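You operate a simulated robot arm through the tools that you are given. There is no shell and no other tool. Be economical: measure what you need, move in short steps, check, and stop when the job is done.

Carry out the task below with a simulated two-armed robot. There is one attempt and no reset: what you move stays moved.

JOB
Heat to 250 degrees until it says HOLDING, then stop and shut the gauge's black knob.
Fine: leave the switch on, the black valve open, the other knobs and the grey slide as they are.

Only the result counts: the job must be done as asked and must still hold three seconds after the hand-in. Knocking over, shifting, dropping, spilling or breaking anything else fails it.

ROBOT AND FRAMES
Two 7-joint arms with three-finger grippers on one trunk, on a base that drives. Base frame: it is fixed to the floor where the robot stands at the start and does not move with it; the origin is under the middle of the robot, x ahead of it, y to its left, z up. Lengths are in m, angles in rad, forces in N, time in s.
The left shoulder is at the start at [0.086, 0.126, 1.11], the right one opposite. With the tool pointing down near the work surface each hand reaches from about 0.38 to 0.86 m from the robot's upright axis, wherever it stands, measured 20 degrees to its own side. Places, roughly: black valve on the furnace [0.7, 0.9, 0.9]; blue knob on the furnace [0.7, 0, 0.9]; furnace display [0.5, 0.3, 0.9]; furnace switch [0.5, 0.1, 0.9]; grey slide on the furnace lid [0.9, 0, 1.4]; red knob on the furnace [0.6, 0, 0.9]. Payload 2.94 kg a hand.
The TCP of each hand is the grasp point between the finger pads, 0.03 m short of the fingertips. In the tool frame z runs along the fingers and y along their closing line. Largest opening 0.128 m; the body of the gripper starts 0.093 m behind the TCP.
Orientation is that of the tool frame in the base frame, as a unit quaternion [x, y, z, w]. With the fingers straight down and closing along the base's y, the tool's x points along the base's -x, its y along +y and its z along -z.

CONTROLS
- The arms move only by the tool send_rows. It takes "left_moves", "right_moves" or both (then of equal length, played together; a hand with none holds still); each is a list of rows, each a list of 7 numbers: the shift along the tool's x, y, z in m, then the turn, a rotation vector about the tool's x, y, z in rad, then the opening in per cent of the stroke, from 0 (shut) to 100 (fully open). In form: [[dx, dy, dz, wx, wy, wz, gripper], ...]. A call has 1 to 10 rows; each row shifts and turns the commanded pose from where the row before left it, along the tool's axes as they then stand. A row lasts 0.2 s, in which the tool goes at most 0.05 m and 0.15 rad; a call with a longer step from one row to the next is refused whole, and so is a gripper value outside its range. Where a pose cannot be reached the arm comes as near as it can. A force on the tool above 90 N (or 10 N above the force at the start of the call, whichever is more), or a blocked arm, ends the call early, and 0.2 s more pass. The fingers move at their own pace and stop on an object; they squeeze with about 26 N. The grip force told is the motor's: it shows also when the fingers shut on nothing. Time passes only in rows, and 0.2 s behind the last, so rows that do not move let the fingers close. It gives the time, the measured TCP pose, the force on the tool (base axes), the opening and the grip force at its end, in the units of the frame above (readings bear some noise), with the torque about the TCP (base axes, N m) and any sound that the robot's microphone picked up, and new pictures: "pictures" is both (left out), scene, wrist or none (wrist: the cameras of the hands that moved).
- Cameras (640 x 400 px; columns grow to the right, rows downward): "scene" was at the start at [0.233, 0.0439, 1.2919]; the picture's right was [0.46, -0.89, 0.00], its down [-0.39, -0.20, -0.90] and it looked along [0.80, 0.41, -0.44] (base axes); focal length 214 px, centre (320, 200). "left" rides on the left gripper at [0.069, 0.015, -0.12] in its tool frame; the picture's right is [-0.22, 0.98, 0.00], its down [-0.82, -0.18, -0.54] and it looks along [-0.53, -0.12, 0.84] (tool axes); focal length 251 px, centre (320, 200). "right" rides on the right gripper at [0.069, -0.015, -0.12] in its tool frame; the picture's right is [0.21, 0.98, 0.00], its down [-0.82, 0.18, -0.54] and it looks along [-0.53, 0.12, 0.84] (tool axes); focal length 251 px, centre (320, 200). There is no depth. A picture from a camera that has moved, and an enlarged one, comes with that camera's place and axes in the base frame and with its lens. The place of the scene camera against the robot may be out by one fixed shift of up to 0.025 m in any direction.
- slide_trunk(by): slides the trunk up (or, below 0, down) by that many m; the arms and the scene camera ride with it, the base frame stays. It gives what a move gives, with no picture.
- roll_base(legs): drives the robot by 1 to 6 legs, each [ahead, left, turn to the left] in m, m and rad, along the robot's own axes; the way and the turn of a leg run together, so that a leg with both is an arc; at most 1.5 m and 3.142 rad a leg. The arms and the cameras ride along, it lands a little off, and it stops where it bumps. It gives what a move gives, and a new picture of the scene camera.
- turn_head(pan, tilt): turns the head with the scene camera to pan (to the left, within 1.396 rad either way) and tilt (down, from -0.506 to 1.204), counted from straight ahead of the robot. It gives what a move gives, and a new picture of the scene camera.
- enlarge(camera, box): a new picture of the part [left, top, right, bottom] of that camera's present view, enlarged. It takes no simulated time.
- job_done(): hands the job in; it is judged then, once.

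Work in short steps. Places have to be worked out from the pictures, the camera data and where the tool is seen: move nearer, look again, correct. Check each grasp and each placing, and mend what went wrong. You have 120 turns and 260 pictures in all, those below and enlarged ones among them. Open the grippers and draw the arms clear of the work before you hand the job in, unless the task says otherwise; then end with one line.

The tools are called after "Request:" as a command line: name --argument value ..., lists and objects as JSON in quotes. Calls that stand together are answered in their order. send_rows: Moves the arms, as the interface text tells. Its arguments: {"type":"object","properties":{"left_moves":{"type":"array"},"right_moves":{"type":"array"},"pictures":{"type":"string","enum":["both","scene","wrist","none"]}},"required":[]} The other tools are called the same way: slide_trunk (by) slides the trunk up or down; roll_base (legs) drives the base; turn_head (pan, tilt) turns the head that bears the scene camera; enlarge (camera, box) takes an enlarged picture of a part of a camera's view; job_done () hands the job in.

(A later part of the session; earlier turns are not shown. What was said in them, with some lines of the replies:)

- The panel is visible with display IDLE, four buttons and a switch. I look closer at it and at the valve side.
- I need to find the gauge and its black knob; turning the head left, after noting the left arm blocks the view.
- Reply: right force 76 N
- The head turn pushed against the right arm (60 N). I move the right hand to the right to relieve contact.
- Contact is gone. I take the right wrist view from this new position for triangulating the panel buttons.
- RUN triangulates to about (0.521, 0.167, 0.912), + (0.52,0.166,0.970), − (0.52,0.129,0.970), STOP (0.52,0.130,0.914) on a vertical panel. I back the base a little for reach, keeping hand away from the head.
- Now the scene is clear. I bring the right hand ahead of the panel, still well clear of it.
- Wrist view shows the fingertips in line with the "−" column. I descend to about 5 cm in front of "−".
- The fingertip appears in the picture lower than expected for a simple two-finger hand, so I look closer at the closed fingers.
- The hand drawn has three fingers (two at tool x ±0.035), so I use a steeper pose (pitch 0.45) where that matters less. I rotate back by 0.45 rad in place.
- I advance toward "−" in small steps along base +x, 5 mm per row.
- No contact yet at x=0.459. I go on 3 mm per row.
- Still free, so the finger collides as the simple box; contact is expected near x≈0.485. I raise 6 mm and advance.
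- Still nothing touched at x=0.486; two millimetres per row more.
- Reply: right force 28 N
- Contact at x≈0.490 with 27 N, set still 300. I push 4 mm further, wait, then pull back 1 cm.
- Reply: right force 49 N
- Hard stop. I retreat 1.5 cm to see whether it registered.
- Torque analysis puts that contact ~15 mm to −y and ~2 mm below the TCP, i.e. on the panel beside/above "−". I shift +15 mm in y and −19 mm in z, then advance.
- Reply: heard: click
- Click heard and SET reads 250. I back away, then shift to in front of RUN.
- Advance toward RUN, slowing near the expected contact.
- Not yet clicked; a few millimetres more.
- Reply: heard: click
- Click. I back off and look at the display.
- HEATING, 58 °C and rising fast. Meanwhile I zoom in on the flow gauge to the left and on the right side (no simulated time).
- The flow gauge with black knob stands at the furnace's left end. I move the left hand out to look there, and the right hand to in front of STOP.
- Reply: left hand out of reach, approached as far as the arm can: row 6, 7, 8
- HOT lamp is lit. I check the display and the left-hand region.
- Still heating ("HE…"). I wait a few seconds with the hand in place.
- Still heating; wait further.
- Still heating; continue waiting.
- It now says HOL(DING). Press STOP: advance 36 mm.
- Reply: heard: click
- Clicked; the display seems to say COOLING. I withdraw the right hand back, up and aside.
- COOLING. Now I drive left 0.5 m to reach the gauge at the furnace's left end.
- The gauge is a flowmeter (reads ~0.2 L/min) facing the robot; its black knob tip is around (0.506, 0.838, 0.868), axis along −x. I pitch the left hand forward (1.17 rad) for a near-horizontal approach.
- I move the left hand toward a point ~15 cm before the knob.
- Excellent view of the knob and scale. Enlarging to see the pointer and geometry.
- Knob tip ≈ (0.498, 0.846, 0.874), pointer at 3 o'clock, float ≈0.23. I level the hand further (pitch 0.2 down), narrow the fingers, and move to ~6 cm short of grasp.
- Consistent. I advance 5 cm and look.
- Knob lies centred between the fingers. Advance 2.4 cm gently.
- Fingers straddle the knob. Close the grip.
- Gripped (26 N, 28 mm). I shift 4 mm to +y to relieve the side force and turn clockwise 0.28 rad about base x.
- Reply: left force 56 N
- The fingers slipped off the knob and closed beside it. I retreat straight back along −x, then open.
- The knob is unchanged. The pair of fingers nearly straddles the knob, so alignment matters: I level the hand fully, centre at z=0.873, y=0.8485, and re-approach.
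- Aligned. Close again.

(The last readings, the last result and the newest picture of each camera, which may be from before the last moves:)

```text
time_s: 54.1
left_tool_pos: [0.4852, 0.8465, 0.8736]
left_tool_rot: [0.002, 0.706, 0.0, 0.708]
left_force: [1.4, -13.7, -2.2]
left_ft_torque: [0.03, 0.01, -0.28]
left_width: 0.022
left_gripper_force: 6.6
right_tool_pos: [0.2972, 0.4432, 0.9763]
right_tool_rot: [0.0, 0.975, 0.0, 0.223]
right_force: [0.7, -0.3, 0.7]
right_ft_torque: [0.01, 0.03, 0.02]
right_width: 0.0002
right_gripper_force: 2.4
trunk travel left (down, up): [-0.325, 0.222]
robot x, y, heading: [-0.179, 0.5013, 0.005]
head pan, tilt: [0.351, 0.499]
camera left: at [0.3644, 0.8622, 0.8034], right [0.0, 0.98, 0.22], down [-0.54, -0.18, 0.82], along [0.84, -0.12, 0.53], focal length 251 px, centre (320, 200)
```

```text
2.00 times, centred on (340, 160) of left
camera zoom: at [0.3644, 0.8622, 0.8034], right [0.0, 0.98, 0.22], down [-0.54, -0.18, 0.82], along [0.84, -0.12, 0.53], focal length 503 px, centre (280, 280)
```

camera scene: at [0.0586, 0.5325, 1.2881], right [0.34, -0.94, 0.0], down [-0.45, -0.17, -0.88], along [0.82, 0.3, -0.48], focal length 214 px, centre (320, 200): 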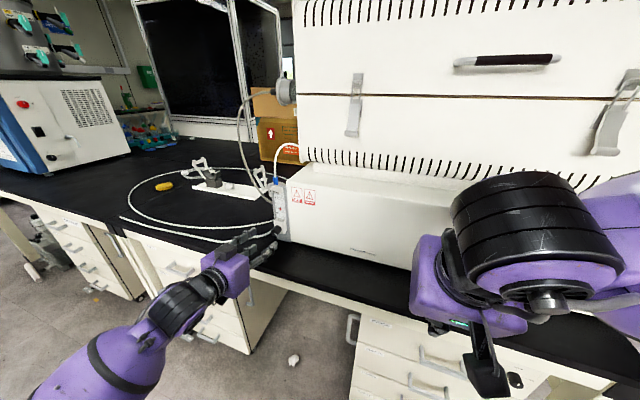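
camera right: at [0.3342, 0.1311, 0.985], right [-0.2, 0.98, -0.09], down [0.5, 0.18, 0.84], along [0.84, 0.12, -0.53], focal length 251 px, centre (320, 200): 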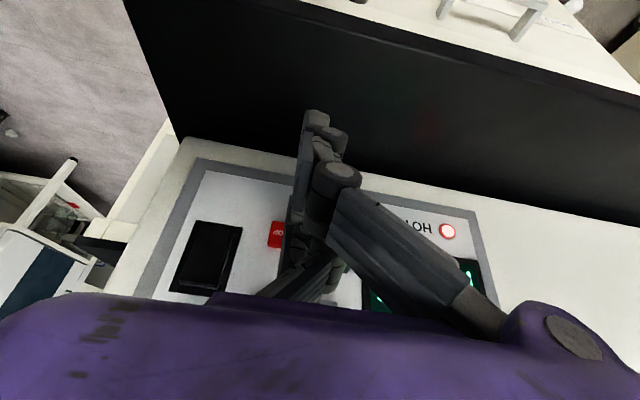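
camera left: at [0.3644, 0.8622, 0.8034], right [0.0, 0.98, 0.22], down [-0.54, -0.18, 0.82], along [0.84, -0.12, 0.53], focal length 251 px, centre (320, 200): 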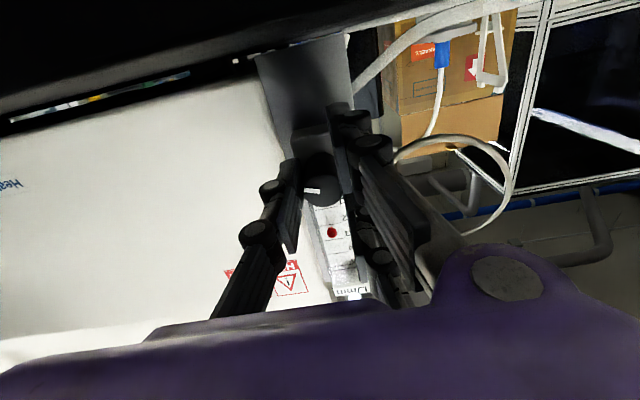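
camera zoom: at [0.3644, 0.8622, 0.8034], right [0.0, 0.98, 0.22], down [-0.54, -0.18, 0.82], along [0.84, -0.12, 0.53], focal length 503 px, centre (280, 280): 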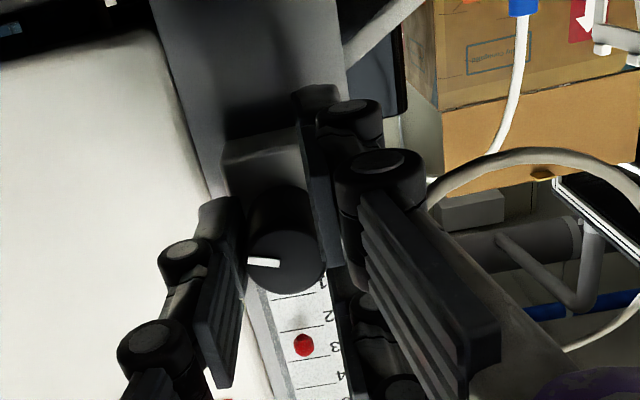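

The knob is seated in the gap between the paired fingers. I open, raise the hand 12 mm so one paired finger and the single finger oppose each other across the knob, and close again.

Request:
send_rows --left_moves '[[0, 0, 0, 0, 0, 0, 45], [0, 0, 0, 0, 0, 0, 45], [-0.012, 0, 0, 0, 0, 0, 45], [0, 0, 0, 0, 0, 0, 25], [0, 0, 0, 0, 0, 0, 15], [0, 0, 0, 0, 0, 0, 10], [0, 0, 0, 0, 0, 0, 10]]' --pictures "wrist"

Request:
enlarge --camera "left" --box '[240, 60, 440, 260]'

```text
time_s: 55.7
left_tool_pos: [0.4831, 0.8459, 0.8837]
left_tool_rot: [0.001, 0.707, 0.0, 0.707]
left_force: [-0.6, -13.7, -4.0]
left_ft_torque: [-0.11, 0.19, -0.55]
left_width: 0.0215
left_gripper_force: 45.1
right_tool_pos: [0.2966, 0.4433, 0.9756]
right_tool_rot: [0.0, 0.975, 0.001, 0.221]
right_force: [0.2, -0.5, -0.5]
right_ft_torque: [0.01, 0.01, -0.01]
right_width: 0.0
right_gripper_force: 3.1
trunk travel left (down, up): [-0.325, 0.222]
robot x, y, heading: [-0.1786, 0.4985, 0.002]
head pan, tilt: [0.351, 0.499]
camera left: at [0.3638, 0.8621, 0.815], right [0.0, 0.98, 0.22], down [-0.54, -0.18, 0.82], along [0.84, -0.12, 0.53], focal length 251 px, centre (320, 200)
```

left: 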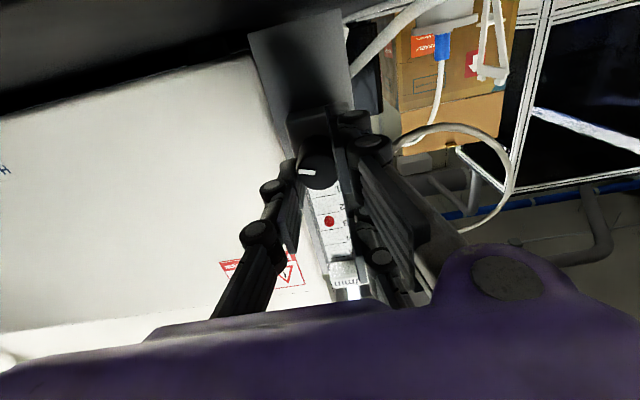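

```text
2.00 times, centred on (340, 160) of left
camera zoom: at [0.3638, 0.8621, 0.815], right [0.0, 0.98, 0.22], down [-0.54, -0.18, 0.82], along [0.84, -0.12, 0.53], focal length 503 px, centre (280, 280)
```

zoom: 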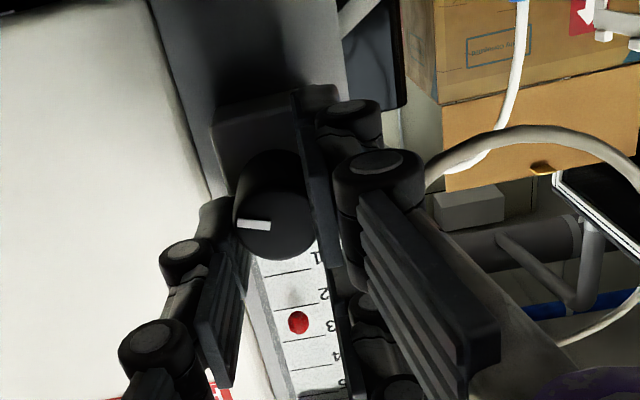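

Firm hold now (45 N). I turn clockwise slowly about the knob axis, 0.3 rad.

Request:
send_rows --left_moves '[[0, 0.0015, 0, 0, 0, 0, 5], [0, -0.001, 0, 0, 0, 0.1, 5], [0, -0.001, 0, 0, 0, 0.1, 5], [0, -0.001, 0, 0, 0, 0.1, 5]]' --pictures "wrist"

Request:
enlarge --camera "left" --box '[240, 60, 440, 260]'

```text
time_s: 56.7
left_tool_pos: [0.4828, 0.8443, 0.8831]
left_tool_rot: [0.109, 0.699, 0.106, 0.699]
left_force: [-2.8, -23.9, -6.0]
left_ft_torque: [-0.26, 0.35, -0.76]
left_width: 0.0213
left_gripper_force: 45.1
right_tool_pos: [0.2957, 0.4438, 0.9762]
right_tool_rot: [-0.001, 0.975, 0.002, 0.222]
right_force: [0.3, 0.2, 0.2]
right_ft_torque: [-0.01, -0.01, 0.01]
right_width: 0.0
right_gripper_force: 2.8
trunk travel left (down, up): [-0.325, 0.222]
robot x, y, heading: [-0.1831, 0.4969, -0.001]
head pan, tilt: [0.351, 0.499]
camera left: at [0.3638, 0.8794, 0.822], right [0.0, 0.87, 0.5], down [-0.54, -0.42, 0.73], along [0.84, -0.27, 0.47], focal length 251 px, centre (320, 200)
```

left: 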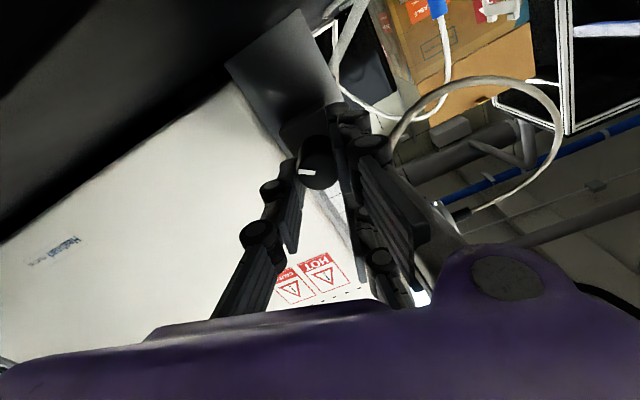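

```text
2.00 times, centred on (340, 160) of left
camera zoom: at [0.3638, 0.8794, 0.822], right [0.0, 0.87, 0.5], down [-0.54, -0.42, 0.73], along [0.84, -0.27, 0.47], focal length 503 px, centre (280, 280)
```

zoom: 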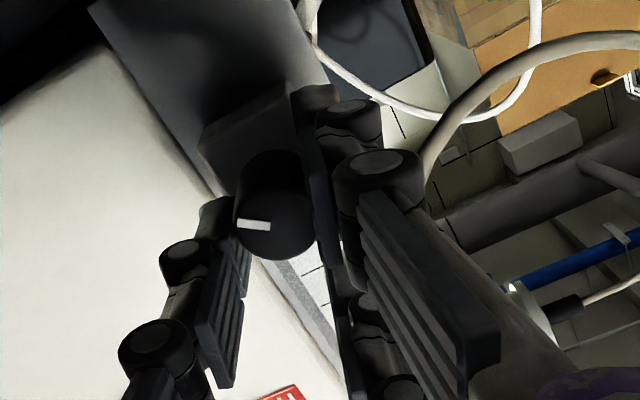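

The knob turns with the hand (pointer fixed relative to it). I ease the side force (move −y a bit) and continue 0.5 rad.

Request:
send_rows --left_moves '[[0, -0.0025, 0, 0, 0, 0.1, 5], [0, -0.0025, 0, 0, 0, 0.1, 5], [0, -0.0015, 0, 0, 0, 0.1, 5], [0, -0.001, 0, 0, 0, 0.1, 5], [0, -0.001, 0, 0, 0, 0.1, 5]]' --pictures "wrist"

Request:
enlarge --camera "scene" --box '[230, 170, 320, 260]'

```text
time_s: 57.9
left_tool_pos: [0.4838, 0.8397, 0.8802]
left_tool_rot: [0.277, 0.651, 0.277, 0.651]
left_force: [-3.5, -10.5, -5.4]
left_ft_torque: [-0.08, -0.12, -0.46]
left_width: 0.0216
left_gripper_force: 45.2
right_tool_pos: [0.2967, 0.4439, 0.9762]
right_tool_rot: [0.0, 0.975, 0.001, 0.223]
right_force: [-0.9, 0.1, 0.7]
right_ft_torque: [0.01, 0.02, 0.0]
right_width: 0.0
right_gripper_force: 3.6
trunk travel left (down, up): [-0.325, 0.222]
robot x, y, heading: [-0.1781, 0.5026, 0.004]
head pan, tilt: [0.351, 0.499]
camera left: at [0.3636, 0.9002, 0.843], right [0.0, 0.52, 0.85], down [-0.54, -0.72, 0.44], along [0.84, -0.46, 0.28], focal length 251 px, centre (320, 200)
```

left: 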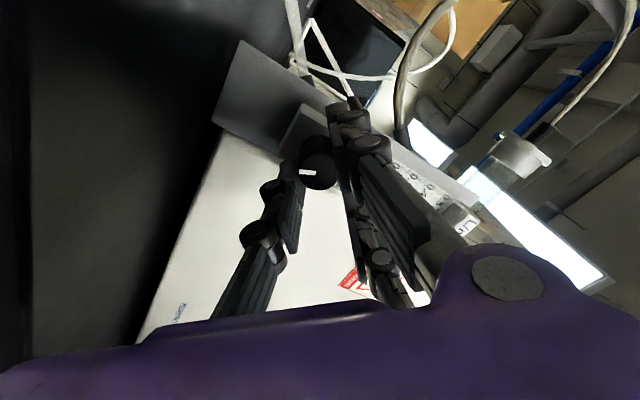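

```text
4.44 times, centred on (275, 215) of scene
camera zoom: at [0.0582, 0.5317, 1.2882], right [0.34, -0.94, 0.0], down [-0.45, -0.16, -0.88], along [0.82, 0.3, -0.48], focal length 953 px, centre (520, 133)
```

zoom: 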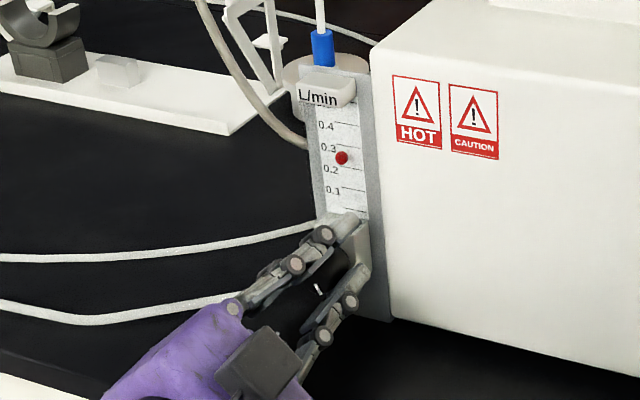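

The float rose (≈0.18→0.25), so clockwise opens it. I turn back counter-clockwise, 1.0 rad first.

Request:
send_rows --left_moves '[[0, 0.001, 0, 0, 0, -0.1, 5], [0, 0.001, 0, 0, 0, -0.1, 5], [0, 0.001, 0, 0, 0, -0.1, 5], [0, 0.001, 0, 0, 0, -0.1, 5], [0, 0.001, 0, 0, 0, -0.1, 5], [0, 0.001, 0, 0, 0, -0.1, 5], [0, 0.001, 0, 0, 0, -0.1, 5], [0, 0.001, 0, 0, 0, -0.1, 5], [0, 0.001, 0, 0, 0, -0.1, 5], [0, 0.001, 0, 0, 0, -0.1, 5]]' --pictures "wrist"

Request:
enlarge --camera "scene" --box '[230, 170, 320, 260]'

```text
time_s: 60.1
left_tool_pos: [0.4844, 0.8475, 0.8836]
left_tool_rot: [-0.07, 0.703, -0.071, 0.704]
left_force: [-3.9, -8.1, -1.9]
left_ft_torque: [-0.06, 0.17, -0.12]
left_width: 0.0212
left_gripper_force: 44.6
right_tool_pos: [0.2963, 0.4444, 0.9766]
right_tool_rot: [-0.001, 0.975, 0.001, 0.223]
right_force: [-1.0, 0.8, 0.2]
right_ft_torque: [-0.01, -0.01, 0.01]
right_width: 0.0002
right_gripper_force: 3.2
trunk travel left (down, up): [-0.325, 0.222]
robot x, y, heading: [-0.1783, 0.4968, 0.004]
head pan, tilt: [0.351, 0.499]
camera left: at [0.3638, 0.8493, 0.8131], right [0.0, 1.0, 0.02], down [-0.54, -0.01, 0.84], along [0.84, -0.01, 0.54], focal length 251 px, centre (320, 200)
```

left: 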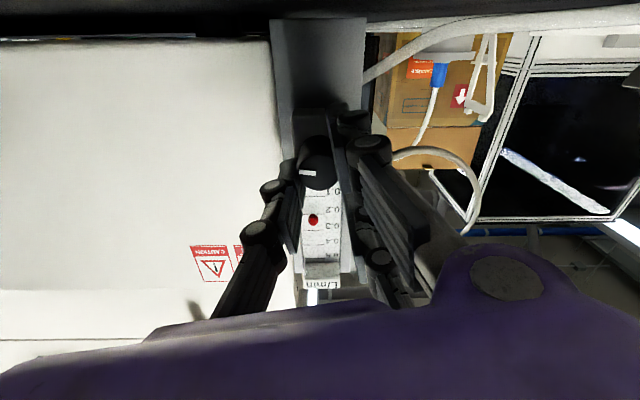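

```text
4.44 times, centred on (275, 215) of scene
camera zoom: at [0.0577, 0.5316, 1.2883], right [0.34, -0.94, 0.0], down [-0.45, -0.16, -0.88], along [0.82, 0.3, -0.48], focal length 953 px, centre (520, 133)
```

zoom: 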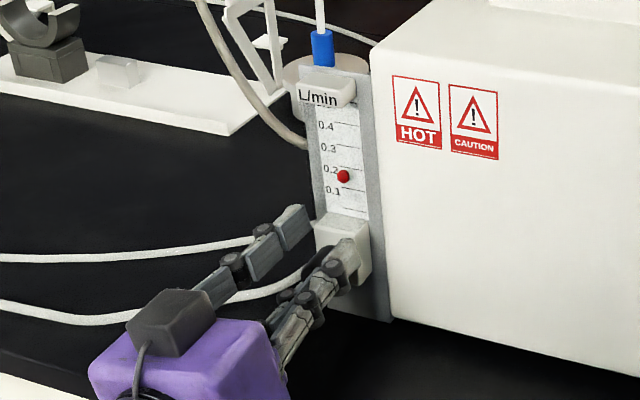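

Float falls (≈0.16). Continue counter-clockwise 0.8 rad.

Request:
send_rows --left_moves '[[0, 0.001, 0, 0, 0, -0.1, 5], [0, 0.001, 0, 0, 0, -0.1, 5], [0, 0.001, 0, 0, 0, -0.1, 5], [0, 0.001, 0, 0, 0, -0.1, 5], [0, 0.001, 0, 0, 0, -0.1, 5], [0, 0.001, 0, 0, 0, -0.1, 5], [0, 0.001, 0, 0, 0, -0.1, 5], [0, 0.001, 0, 0, 0, -0.1, 5]]' --pictures "wrist"

Request:
enlarge --camera "scene" --box '[230, 170, 320, 260]'

```text
time_s: 61.9
left_tool_pos: [0.4849, 0.8538, 0.8801]
left_tool_rot: [-0.338, 0.619, -0.34, 0.622]
left_force: [0.7, -8.6, 5.8]
left_ft_torque: [-0.1, -0.14, 0.13]
left_width: 0.0213
left_gripper_force: 45.2
right_tool_pos: [0.2964, 0.4443, 0.9762]
right_tool_rot: [0.0, 0.975, 0.001, 0.223]
right_force: [0.0, -0.7, 0.4]
right_ft_torque: [0.04, -0.01, 0.0]
right_width: 0.0
right_gripper_force: 2.5
trunk travel left (down, up): [-0.325, 0.222]
robot x, y, heading: [-0.1815, 0.5029, 0.008]
head pan, tilt: [0.351, 0.499]
camera left: at [0.3639, 0.8048, 0.8303], right [0.0, 0.71, -0.71], down [-0.54, 0.59, 0.59], along [0.84, 0.38, 0.39], focal length 251 px, centre (320, 200)
```

left: 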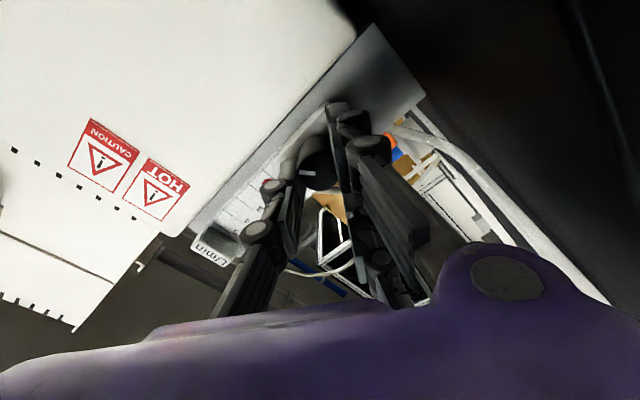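

```text
4.44 times, centred on (275, 215) of scene
camera zoom: at [0.0576, 0.5312, 1.2884], right [0.34, -0.94, 0.0], down [-0.45, -0.16, -0.88], along [0.82, 0.3, -0.48], focal length 953 px, centre (520, 133)
```

zoom: 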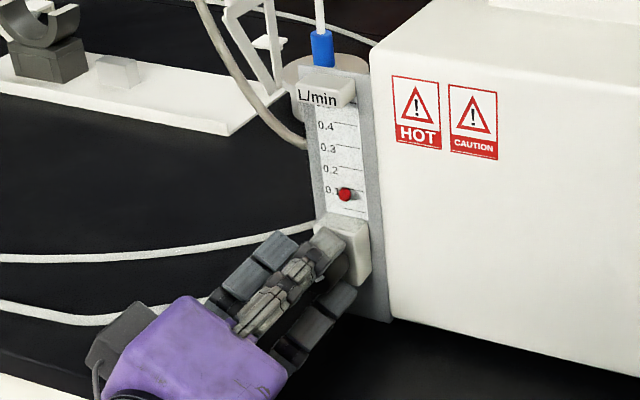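

Float ≈0.08; no unusual forces. Continue 0.5 rad.

Request:
send_rows --left_moves '[[0, 0.001, 0, 0, 0, -0.1, 5], [0, 0.001, 0, 0, 0, -0.1, 5], [0, 0.001, 0, 0, 0, -0.1, 5], [0, 0.001, 0, 0, 0, -0.1, 5], [0, 0.001, 0, 0, 0, -0.1, 5]]' --pictures "scene"

Request:
enlarge --camera "scene" --box '[230, 170, 320, 260]'

```text
time_s: 63.1
left_tool_pos: [0.4841, 0.8556, 0.8772]
left_tool_rot: [-0.48, 0.516, -0.484, 0.519]
left_force: [4.8, -7.6, 12.2]
left_ft_torque: [-0.12, -0.29, 0.37]
left_width: 0.021
left_gripper_force: 45.1
right_tool_pos: [0.2962, 0.4444, 0.975]
right_tool_rot: [0.0, 0.975, 0.001, 0.224]
right_force: [-0.3, -0.1, 0.5]
right_ft_torque: [0.03, 0.03, 0.0]
right_width: 0.0002
right_gripper_force: 3.5
trunk travel left (down, up): [-0.325, 0.222]
robot x, y, heading: [-0.1785, 0.5016, 0.002]
head pan, tilt: [0.351, 0.499]
camera scene: at [0.0575, 0.5311, 1.2884], right [0.34, -0.94, 0.0], down [-0.45, -0.16, -0.88], along [0.82, 0.3, -0.48], focal length 214 px, centre (320, 200)
```

scene: 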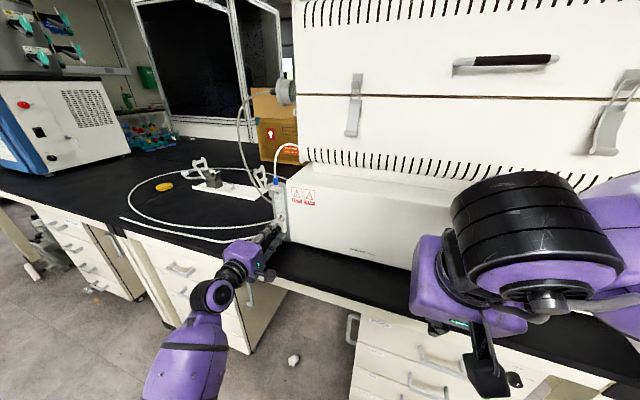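

```text
4.44 times, centred on (275, 215) of scene
camera zoom: at [0.0575, 0.5311, 1.2884], right [0.34, -0.94, 0.0], down [-0.45, -0.16, -0.88], along [0.82, 0.3, -0.48], focal length 953 px, centre (520, 133)
```

zoom: 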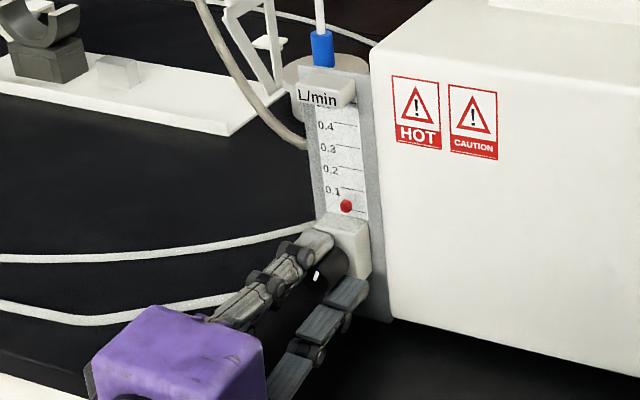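

Float ≈0.03. Continue 0.3 rad, skipping sideways shift to relieve the force.

Request:
send_rows --left_moves '[[0, -0.001, 0, 0, 0, -0.1, 5], [0, 0, 0, 0, 0, -0.1, 5], [0, 0.0005, 0, 0, 0, -0.1, 5]]' --pictures "none"

Request:
enlarge --camera "scene" --box '[240, 180, 310, 250]'

```text
time_s: 63.9
left_tool_pos: [0.4836, 0.8566, 0.8752]
left_tool_rot: [0.554, -0.44, 0.553, -0.439]
left_force: [4.3, -4.4, 5.0]
left_ft_torque: [-0.01, -0.22, -0.06]
left_width: 0.021
left_gripper_force: 45.4
right_tool_pos: [0.2963, 0.4445, 0.9766]
right_tool_rot: [0.0, 0.975, 0.001, 0.223]
right_force: [0.3, 0.6, -0.6]
right_ft_torque: [0.01, 0.0, 0.0]
right_width: 0.0001
right_gripper_force: 2.9
trunk travel left (down, up): [-0.325, 0.222]
robot x, y, heading: [-0.1756, 0.5001, 0.002]
head pan, tilt: [0.351, 0.499]
```

```text
5.71 times, centred on (275, 215) of scene
camera zoom: at [0.058, 0.5318, 1.2882], right [0.34, -0.94, 0.0], down [-0.45, -0.16, -0.88], along [0.82, 0.3, -0.48], focal length 1226 px, centre (577, 114)
```

zoom: 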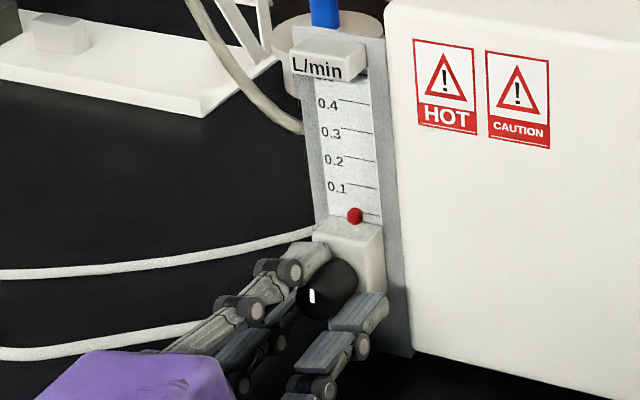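

Float is about at zero; no stop torque yet. I turn a bit more to be sure it is shut.

Request:
send_rows --left_moves '[[0, 0.0005, 0, 0, 0, -0.1, 5], [0, 0.0005, 0, 0, 0, -0.1, 5], [0, 0.0005, 0, 0, 0, -0.1, 5]]' --pictures "wrist"

Request:
enlarge --camera "scene" --box '[240, 180, 310, 250]'

```text
time_s: 64.7
left_tool_pos: [0.4833, 0.8551, 0.8791]
left_tool_rot: [0.61, -0.35, 0.616, -0.355]
left_force: [7.3, -3.2, 19.7]
left_ft_torque: [-0.15, -0.54, 0.16]
left_width: 0.0083
left_gripper_force: 13.2
right_tool_pos: [0.2947, 0.4438, 0.9768]
right_tool_rot: [0.0, 0.975, 0.001, 0.224]
right_force: [-0.4, 0.0, -0.3]
right_ft_torque: [-0.02, -0.03, 0.02]
right_width: 0.0
right_gripper_force: 2.4
trunk travel left (down, up): [-0.325, 0.222]
robot x, y, heading: [-0.1754, 0.4991, 0.005]
head pan, tilt: [0.351, 0.499]
camera left: at [0.3633, 0.7886, 0.8995], right [0.01, -0.31, -0.95], down [-0.54, 0.8, -0.26], along [0.84, 0.52, -0.16], focal length 251 px, centre (320, 200)
```

left: 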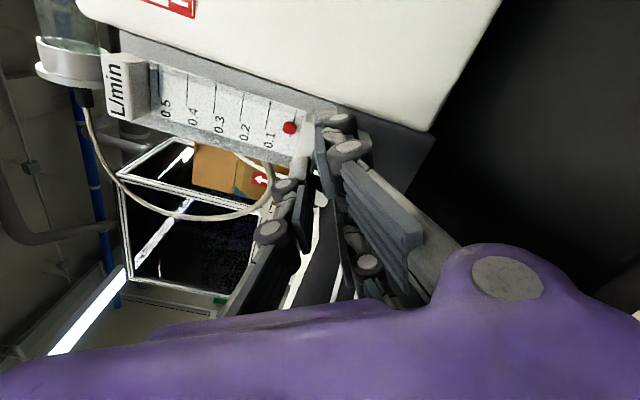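

```text
5.71 times, centred on (275, 215) of scene
camera zoom: at [0.0569, 0.5314, 1.2886], right [0.34, -0.94, 0.0], down [-0.45, -0.16, -0.88], along [0.82, 0.3, -0.48], focal length 1226 px, centre (577, 114)
```

zoom: 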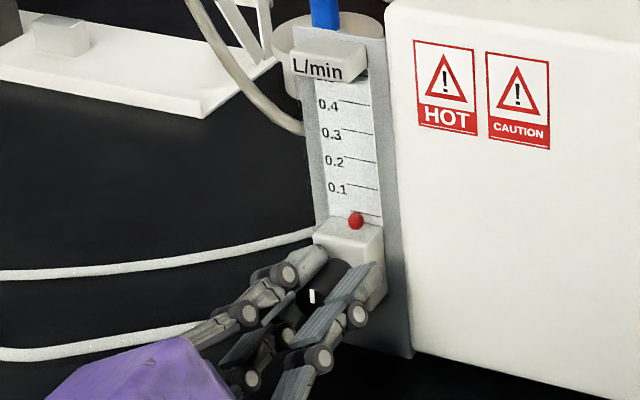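

The grip slipped — the knob likely reached its stop. I back straight out and inspect.

Request:
send_rows --left_moves '[[0, 0, -0.015, 0, 0, 0, 8], [0, 0, -0.025, 0, 0, 0, 8], [0, 0, -0.03, 0, 0, 0, 20], [0, 0, -0.02, 0, 0, 0, 40], [0, 0, -0.01, 0, 0, 0, 45]]' --pictures "wrist"

Request:
enlarge --camera "scene" --box '[240, 180, 310, 250]'

```text
time_s: 65.9
left_tool_pos: [0.3841, 0.8562, 0.8733]
left_tool_rot: [0.613, -0.351, 0.614, -0.353]
left_force: [0.7, 0.3, -0.4]
left_ft_torque: [0.03, 0.01, 0.0]
left_width: 0.0575
left_gripper_force: 0.1
right_tool_pos: [0.2965, 0.4431, 0.9765]
right_tool_rot: [0.0, 0.975, -0.001, 0.223]
right_force: [-0.3, -0.6, -0.3]
right_ft_torque: [0.02, 0.01, 0.01]
right_width: 0.0
right_gripper_force: 3.3
trunk travel left (down, up): [-0.325, 0.222]
robot x, y, heading: [-0.1779, 0.4994, -0.001]
head pan, tilt: [0.351, 0.499]
camera left: at [0.2634, 0.7894, 0.8944], right [0.0, -0.31, -0.95], down [-0.54, 0.8, -0.26], along [0.84, 0.52, -0.16], focal length 251 px, centre (320, 200)
```

left: 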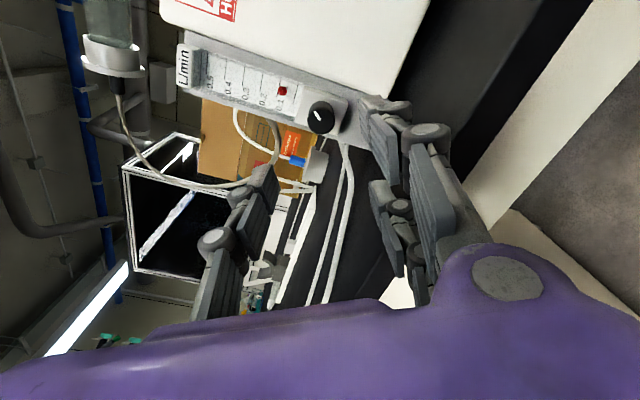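

```text
5.71 times, centred on (275, 215) of scene
camera zoom: at [0.0579, 0.5324, 1.2882], right [0.34, -0.94, 0.0], down [-0.45, -0.17, -0.88], along [0.82, 0.3, -0.48], focal length 1226 px, centre (577, 114)
```

zoom: 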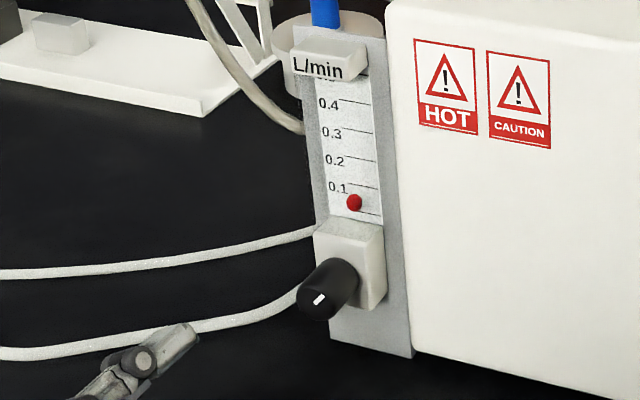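

On the way out the knob turned back a little (float ≈0.04). I roll the hand back to neutral for another grip.

Request:
send_rows --left_moves '[[0, 0, 0, 0, 0, 0.144, 45], [0, 0, 0, 0, 0, 0.144, 45], [0, 0, 0, 0, 0, 0.144, 45], [0, 0, 0, 0, 0, 0.144, 45], [0, 0, 0, 0, 0, 0.144, 45], [0, 0, 0, 0, 0, 0.144, 45], [0, 0, 0, 0, 0, 0.144, 45], [0, 0, 0, 0, 0, 0.144, 45], [0, 0, 0, 0, 0, 0.144, 45], [0, 0, 0, 0, 0, 0.144, 45]]' --pictures "none"

Request:
send_rows --left_moves '[[0, 0, 0, 0, 0, 0.144, 45], [0, 0, 0, 0, 0, 0.144, 45], [0, 0, 0, 0, 0, 0.144, 45], [0, 0, 0, 0, 0, 0.144, 45], [0, 0, 0, 0, 0, 0.144, 45], [0, 0, 0, 0, 0, 0.144, 45]]' --pictures "wrist"

```text
time_s: 68.1
left_tool_pos: [0.3842, 0.8565, 0.874]
left_tool_rot: [-0.227, 0.669, -0.228, 0.67]
left_force: [-0.1, 0.3, 0.2]
left_ft_torque: [0.0, -0.02, 0.0]
left_width: 0.0575
left_gripper_force: 0.0
right_tool_pos: [0.2969, 0.4445, 0.9749]
right_tool_rot: [0.0, 0.975, 0.0, 0.223]
right_force: [0.6, 0.0, 0.3]
right_ft_torque: [0.01, 0.02, -0.01]
right_width: 0.0
right_gripper_force: 2.7
trunk travel left (down, up): [-0.325, 0.222]
robot x, y, heading: [-0.1804, 0.5009, -0.001]
head pan, tilt: [0.351, 0.499]
```

```text
time_s: 69.5
left_tool_pos: [0.3849, 0.8559, 0.8739]
left_tool_rot: [0.073, 0.702, 0.074, 0.704]
left_force: [0.0, 1.1, 0.2]
left_ft_torque: [-0.02, 0.02, -0.03]
left_width: 0.0576
left_gripper_force: 0.1
right_tool_pos: [0.2962, 0.4441, 0.9759]
right_tool_rot: [-0.001, 0.975, 0.001, 0.223]
right_force: [0.1, 0.9, 0.1]
right_ft_torque: [0.02, -0.04, 0.01]
right_width: 0.0
right_gripper_force: 2.8
trunk travel left (down, up): [-0.325, 0.222]
robot x, y, heading: [-0.1779, 0.5009, 0.002]
head pan, tilt: [0.351, 0.499]
camera left: at [0.2638, 0.8858, 0.8087], right [0.0, 0.91, 0.41], down [-0.54, -0.35, 0.77], along [0.84, -0.22, 0.49], focal length 251 px, centre (320, 200)
```

left: 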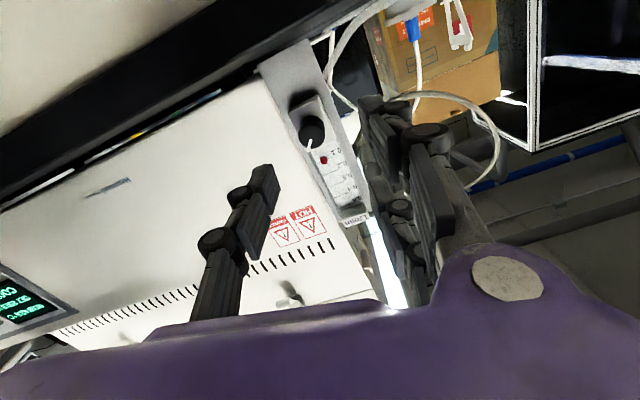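

Align with the knob again and move in.

Request:
send_rows --left_moves '[[-0.0127, -0.0096, 0, 0, 0, 0, 45], [0, 0, 0.03, 0, 0, 0, 45], [0, 0, 0.03, 0, 0, 0, 45], [0, 0, 0.02, 0, 0, 0, 45], [0, 0, 0.0185, 0, 0, 0, 45]]' --pictures "wrist"

Request:
enlarge --camera "left" --box '[240, 60, 440, 260]'

```text
time_s: 70.7
left_tool_pos: [0.4852, 0.8437, 0.8844]
left_tool_rot: [0.072, 0.703, 0.073, 0.704]
left_force: [-0.2, 0.5, -0.8]
left_ft_torque: [-0.03, -0.02, 0.01]
left_width: 0.0576
left_gripper_force: 0.1
right_tool_pos: [0.2967, 0.4457, 0.976]
right_tool_rot: [0.0, 0.975, 0.0, 0.223]
right_force: [1.3, -0.5, -0.7]
right_ft_torque: [0.01, 0.02, 0.02]
right_width: 0.0
right_gripper_force: 3.0
trunk travel left (down, up): [-0.325, 0.222]
robot x, y, heading: [-0.1792, 0.5018, 0.002]
head pan, tilt: [0.351, 0.499]
camera left: at [0.3634, 0.8735, 0.8198], right [0.0, 0.91, 0.41], down [-0.54, -0.34, 0.77], along [0.84, -0.22, 0.49], focal length 251 px, centre (320, 200)
```

left: 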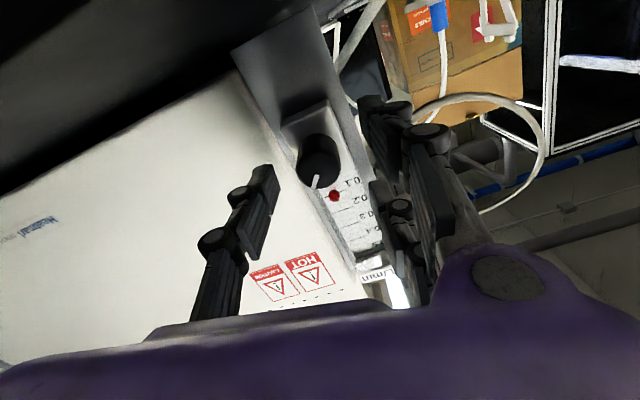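

```text
2.00 times, centred on (340, 160) of left
camera zoom: at [0.3634, 0.8735, 0.8198], right [0.0, 0.91, 0.41], down [-0.54, -0.34, 0.77], along [0.84, -0.22, 0.49], focal length 503 px, centre (280, 280)
```

zoom: 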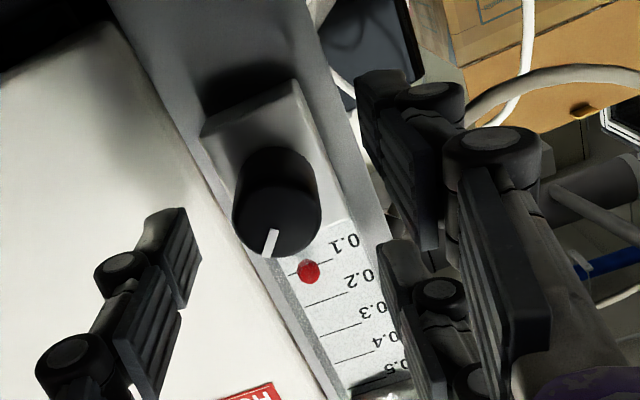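

Close on the knob.

Request:
send_rows --left_moves '[[0, 0, 0, 0, 0, 0, 25], [0, 0, 0, 0, 0, 0, 15], [0, 0, 0, 0, 0, 0, 10], [0, 0, 0, 0, 0, 0, 5], [0, 0.001, 0, 0, 0, -0.1, 5], [0, 0.001, 0, 0, 0, -0.1, 5], [0, 0.001, 0, 0, 0, -0.1, 5], [0, 0.001, 0, 0, 0, -0.1, 5]]' --pictures "wrist"

Request:
enlarge --camera "scene" --box '[240, 180, 310, 250]'

```text
time_s: 72.5
left_tool_pos: [0.4826, 0.8492, 0.8854]
left_tool_rot: [-0.069, 0.703, -0.069, 0.705]
left_force: [5.8, 0.3, 1.6]
left_ft_torque: [-0.01, -0.11, 0.02]
left_width: 0.0217
left_gripper_force: 44.5
right_tool_pos: [0.2957, 0.4449, 0.9758]
right_tool_rot: [0.0, 0.975, -0.001, 0.223]
right_force: [0.7, 0.2, -0.4]
right_ft_torque: [0.0, 0.01, -0.01]
right_width: 0.0
right_gripper_force: 2.9
trunk travel left (down, up): [-0.325, 0.222]
robot x, y, heading: [-0.1778, 0.4992, 0.005]
head pan, tilt: [0.351, 0.499]
camera left: at [0.3631, 0.8504, 0.8141], right [0.0, 1.0, 0.02], down [-0.54, -0.02, 0.84], along [0.84, -0.01, 0.54], focal length 251 px, centre (320, 200)
```

left: 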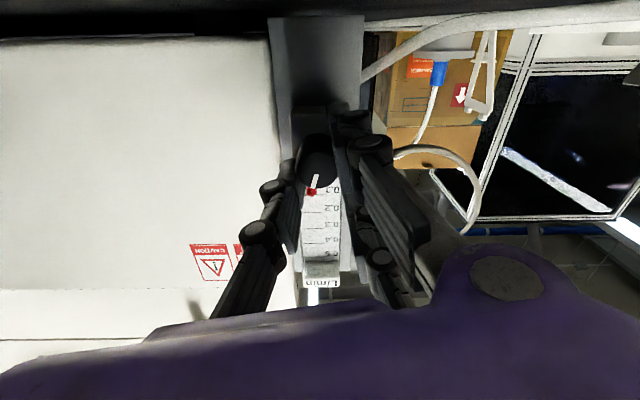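

```text
5.71 times, centred on (275, 215) of scene
camera zoom: at [0.0584, 0.5324, 1.2882], right [0.34, -0.94, 0.0], down [-0.45, -0.16, -0.88], along [0.82, 0.3, -0.48], focal length 1226 px, centre (577, 114)
```

zoom: 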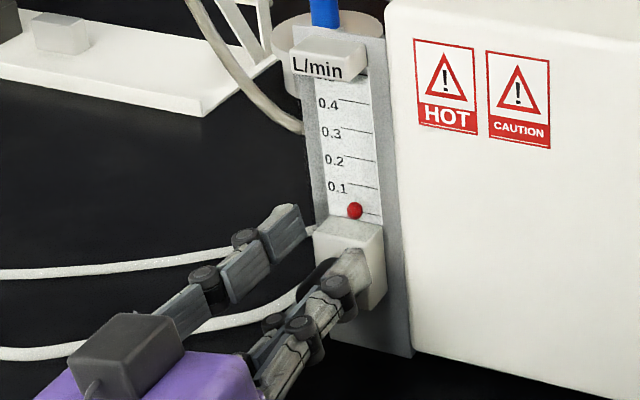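

Good hold, float falling. Continue 0.4 rad.

Request:
send_rows --left_moves '[[0, 0.001, 0, 0, 0, -0.1, 5], [0, 0.001, 0, 0, 0, -0.1, 5], [0, 0.001, 0, 0, 0, -0.1, 5], [0, 0.001, 0, 0, 0, -0.1, 5]]' --pictures "wrist"

Request:
enlarge --camera "scene" --box '[240, 180, 310, 250]'

```text
time_s: 73.5
left_tool_pos: [0.4822, 0.85, 0.8824]
left_tool_rot: [-0.207, 0.677, -0.208, 0.675]
left_force: [4.4, -8.1, 0.0]
left_ft_torque: [0.09, -0.11, -0.07]
left_width: 0.0193
left_gripper_force: 44.5
right_tool_pos: [0.2968, 0.4432, 0.9748]
right_tool_rot: [0.0, 0.975, 0.001, 0.223]
right_force: [-1.0, -0.3, -0.1]
right_ft_torque: [0.0, -0.02, -0.03]
right_width: 0.0002
right_gripper_force: 3.5
trunk travel left (down, up): [-0.325, 0.222]
robot x, y, heading: [-0.1826, 0.4989, -0.005]
head pan, tilt: [0.351, 0.499]
camera left: at [0.3626, 0.824, 0.8165], right [0.0, 0.93, -0.37], down [-0.54, 0.31, 0.78], along [0.84, 0.2, 0.5], focal length 251 px, centre (320, 200)
```

left: 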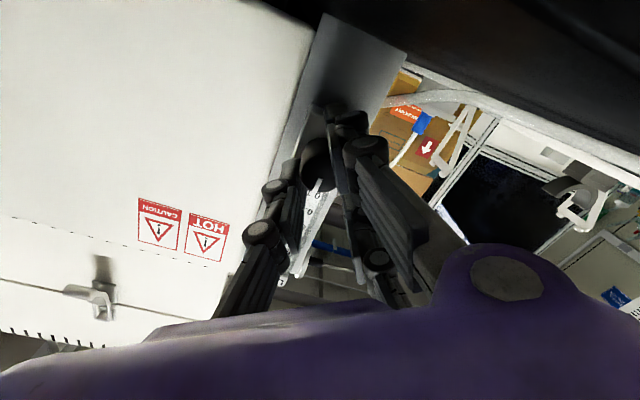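

```text
5.71 times, centred on (275, 215) of scene
camera zoom: at [0.0585, 0.531, 1.2881], right [0.34, -0.94, 0.0], down [-0.45, -0.16, -0.88], along [0.82, 0.3, -0.48], focal length 1226 px, centre (577, 114)
```

zoom: 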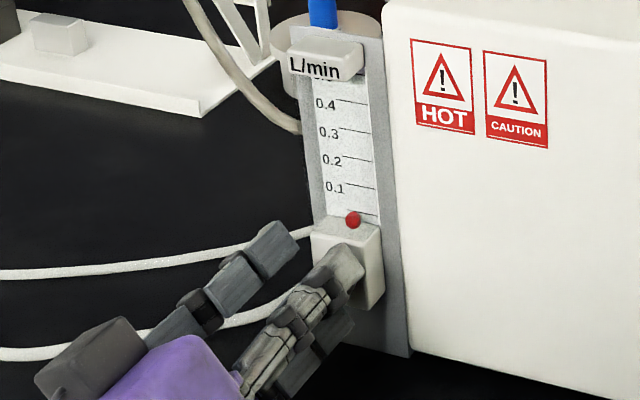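

Float is at the bottom and the grip starts slipping, so the stop is reached. I open the fingers in place, then back out.

Request:
send_rows --left_moves '[[0, 0, 0, 0, 0, 0, 25], [0, 0, 0, 0, 0, 0, 45], [0, 0, 0, 0, 0, 0, 45], [0, 0, -0.02, 0, 0, 0, 45], [0, 0, -0.04, 0, 0, 0, 45], [0, 0, -0.04, 0, 0, 0, 45]]' --pictures "wrist"

Request:
enlarge --camera "scene" --box '[240, 180, 310, 250]'

Request:
enlarge --camera "left" --box '[260, 60, 420, 220]'

```text
time_s: 74.9
left_tool_pos: [0.3808, 0.851, 0.8837]
left_tool_rot: [-0.205, 0.675, -0.207, 0.677]
left_force: [0.0, 0.2, 0.7]
left_ft_torque: [0.01, 0.04, -0.02]
left_width: 0.0575
left_gripper_force: 0.0
right_tool_pos: [0.2947, 0.4445, 0.9773]
right_tool_rot: [0.0, 0.975, 0.0, 0.223]
right_force: [-0.4, -0.4, 0.3]
right_ft_torque: [0.0, -0.02, 0.0]
right_width: 0.0002
right_gripper_force: 3.2
trunk travel left (down, up): [-0.325, 0.222]
robot x, y, heading: [-0.1796, 0.4983, 0.001]
head pan, tilt: [0.351, 0.499]
camera left: at [0.2607, 0.826, 0.8178], right [0.0, 0.93, -0.37], down [-0.54, 0.31, 0.78], along [0.84, 0.2, 0.51], focal length 251 px, centre (320, 200)
```

left: 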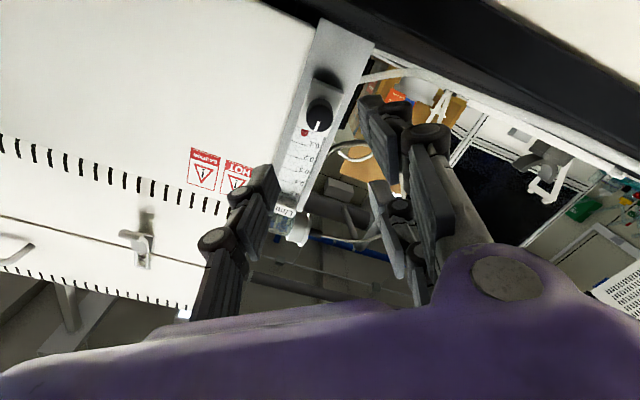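

```text
5.71 times, centred on (275, 215) of scene
camera zoom: at [0.057, 0.5324, 1.2884], right [0.34, -0.94, 0.0], down [-0.45, -0.16, -0.88], along [0.82, 0.3, -0.48], focal length 1226 px, centre (577, 114)
```

zoom: 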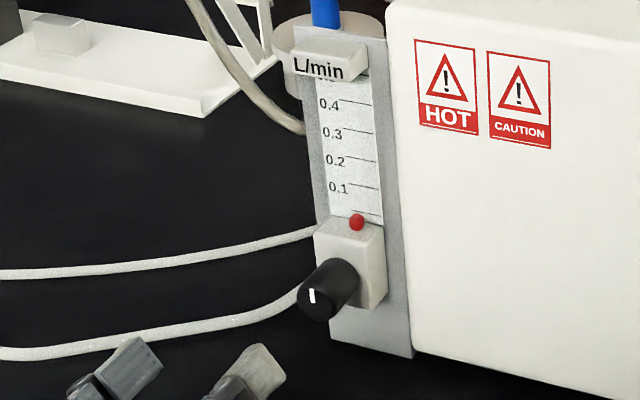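

```text
2.50 times, centred on (340, 140) of left
camera zoom: at [0.2607, 0.826, 0.8178], right [0.0, 0.93, -0.37], down [-0.54, 0.31, 0.78], along [0.84, 0.2, 0.51], focal length 629 px, centre (270, 350)
```

zoom: 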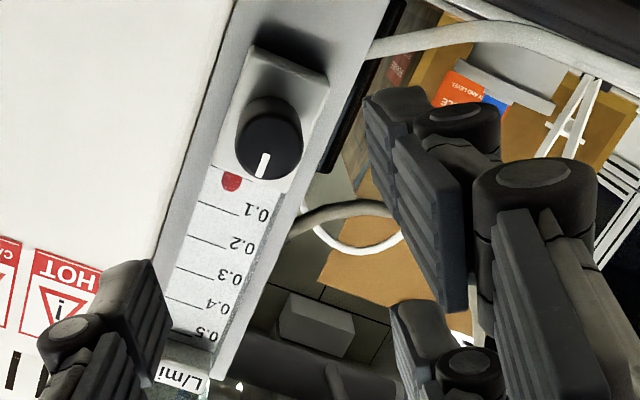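

Float sits at the bottom and the pointer is exactly at 12 o'clock: shut. I back the base away and open both grippers, then check the display.

Request:
roll_base --legs '[[-0.25, 0, 0]]'

Request:
send_rows --left_moves '[[0, 0, 0, 0, 0, 0, 100], [0, 0, 0, 0, 0, 0, 100], [0, 0, 0, 0, 0, 0, 100], [0, 0, 0, 0, 0, 0, 100]]' --right_moves '[[0.03, 0, -0.04, 0, 0, 0, 100], [0.03, 0, -0.04, 0, 0, 0, 100], [0.0, 0, 0, 0, 0, 0, 100], [0, 0, 0, 0, 0, 0, 100]]' --pictures "none"

Request:
turn_head --pan 0.2 --tilt 0.5

```text
time_s: 76.7
left_tool_pos: [0.1349, 0.8513, 0.8833]
left_tool_rot: [-0.207, 0.675, -0.207, 0.677]
left_force: [-0.7, -1.2, 0.4]
left_ft_torque: [0.04, 0.01, -0.01]
left_width: 0.0574
left_gripper_force: 0.1
right_tool_pos: [0.0494, 0.4441, 0.9763]
right_tool_rot: [0.0, 0.975, 0.0, 0.223]
right_force: [-0.5, 0.2, 0.7]
right_ft_torque: [0.01, 0.01, -0.01]
right_width: 0.0
right_gripper_force: 2.7
trunk travel left (down, up): [-0.325, 0.222]
robot x, y, heading: [-0.4247, 0.499, 0.004]
head pan, tilt: [0.351, 0.499]
camera scene: at [-0.1891, 0.5321, 1.2883], right [0.34, -0.94, 0.0], down [-0.45, -0.16, -0.88], along [0.82, 0.3, -0.48], focal length 214 px, centre (320, 200)
```

scene: 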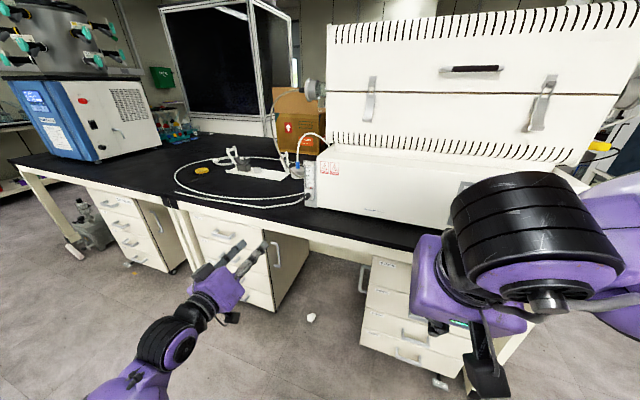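

```text
time_s: 77.7
left_tool_pos: [0.1357, 0.8513, 0.884]
left_tool_rot: [-0.207, 0.675, -0.207, 0.677]
left_force: [0.8, 0.9, 0.5]
left_ft_torque: [-0.05, -0.01, 0.01]
left_width: 0.1283
left_gripper_force: 0.1
right_tool_pos: [0.0256, 0.4459, 1.0131]
right_tool_rot: [-0.001, 0.975, 0.0, 0.222]
right_force: [-0.5, 0.1, -0.1]
right_ft_torque: [-0.02, 0.02, 0.02]
right_width: 0.1221
right_gripper_force: 0.0
right hand out of reach, approached as far as the arm can: row 1, 2
trunk travel left (down, up): [-0.325, 0.222]
robot x, y, heading: [-0.4281, 0.5004, 0.001]
head pan, tilt: [0.351, 0.499]
```

```text
time_s: 78.4
left_tool_pos: [0.1351, 0.851, 0.8827]
left_tool_rot: [-0.207, 0.675, -0.208, 0.677]
left_force: [-0.1, -0.1, -0.7]
left_ft_torque: [0.02, 0.02, -0.03]
left_width: 0.1278
left_gripper_force: 0.0
right_tool_pos: [0.0252, 0.4466, 1.0126]
right_tool_rot: [-0.001, 0.975, 0.0, 0.222]
right_force: [0.1, -0.9, -0.3]
right_ft_torque: [0.03, 0.0, 0.01]
right_width: 0.1277
right_gripper_force: 0.0
trunk travel left (down, up): [-0.325, 0.222]
robot x, y, heading: [-0.4268, 0.4987, 0.002]
head pan, tilt: [0.201, 0.499]
camera scene: at [-0.1848, 0.519, 1.2882], right [0.2, -0.98, 0.0], down [-0.47, -0.1, -0.88], along [0.86, 0.18, -0.48], focal length 214 px, centre (320, 200)
```

scene: 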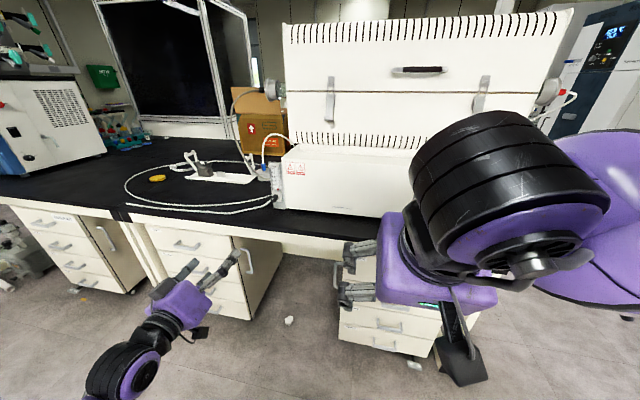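

Both hands clear and open. I verify the float, and shift the right hand aside to see the display.

Request:
enlarge --camera "scene" --box '[240, 150, 310, 220]'

Request:
send_rows --right_moves '[[0, -0.04, 0.01, 0, 0, 0, 100], [0, -0.04, 0.01, 0, 0, 0, 100], [0, -0.04, 0.01, 0, 0, 0, 100], [0, -0.04, 0.01, 0, 0, 0, 100], [0, -0.04, 0.01, 0, 0, 0, 100], [0, -0.04, 0.01, 0, 0, 0, 100]]' --pictures "both"

```text
5.71 times, centred on (275, 185) of scene
camera zoom: at [-0.1848, 0.519, 1.2882], right [0.2, -0.98, 0.0], down [-0.47, -0.1, -0.88], along [0.86, 0.18, -0.48], focal length 1226 px, centre (577, 286)
```

zoom: 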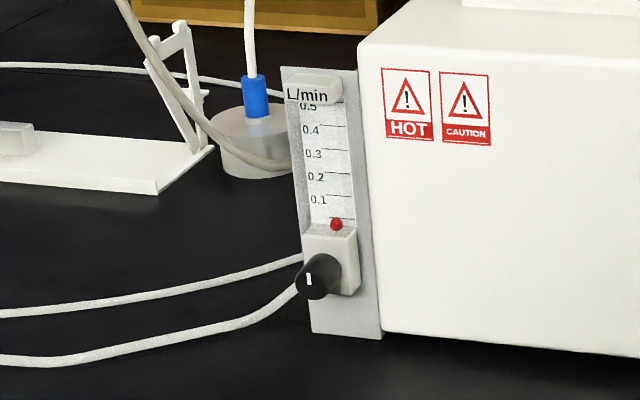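

```text
time_s: 79.8
left_tool_pos: [0.1346, 0.8498, 0.8836]
left_tool_rot: [-0.206, 0.675, -0.207, 0.677]
left_force: [-0.1, 0.4, 0.3]
left_ft_torque: [0.01, 0.0, 0.01]
left_width: 0.1282
left_gripper_force: 0.0
right_tool_pos: [0.0636, 0.2165, 0.9679]
right_tool_rot: [-0.001, 0.975, 0.001, 0.224]
right_force: [-0.2, -0.8, 0.9]
right_ft_torque: [0.02, 0.0, 0.01]
right_width: 0.1276
right_gripper_force: 0.1
right hand out of reach, approached as far as the arm can: row 1, 2, 3
trunk travel left (down, up): [-0.325, 0.222]
robot x, y, heading: [-0.428, 0.5016, -0.003]
head pan, tilt: [0.201, 0.499]
camera scene: at [-0.1852, 0.5182, 1.2883], right [0.2, -0.98, 0.0], down [-0.47, -0.1, -0.88], along [0.86, 0.18, -0.48], focal length 214 px, centre (320, 200)
camera right: at [-0.0523, 0.201, 1.0454], right [-0.2, 0.98, -0.09], down [0.5, 0.18, 0.84], along [0.84, 0.12, -0.53], focal length 251 px, centre (320, 200)
```

scene: 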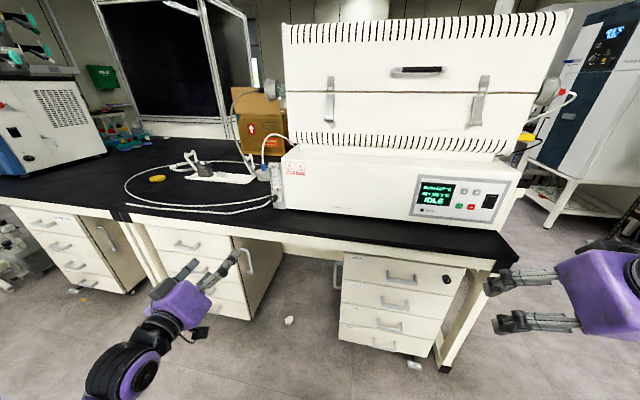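
right: 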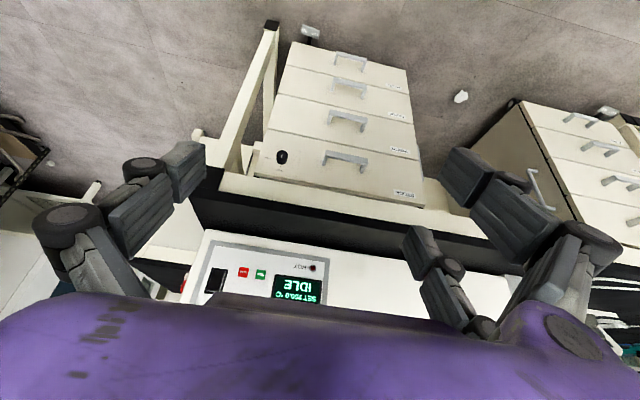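

Float at zero. Check the display once more.

Request:
enlarge --camera "scene" --box '[400, 165, 530, 230]'

```text
4.92 times, centred on (465, 198) of scene
camera zoom: at [-0.1852, 0.5182, 1.2883], right [0.2, -0.98, 0.0], down [-0.47, -0.1, -0.88], along [0.86, 0.18, -0.48], focal length 1056 px, centre (-394, 212)
```

zoom: 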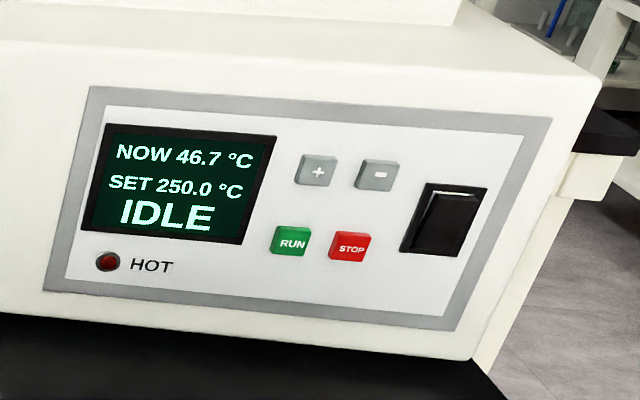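

The furnace reads IDLE with SET 250, the switch is still on, the gauge is shut, and both hands are clear. Handing in.

Request:
job_done

```text
The job is handed in.
```

The furnace was heated at SET 250 until it said HOLDING, then stopped. The gauge's black knob is shut with the float at zero. I left the switch on and did not touch the black valve, the other knobs or the slide; I never had the black valve in view.
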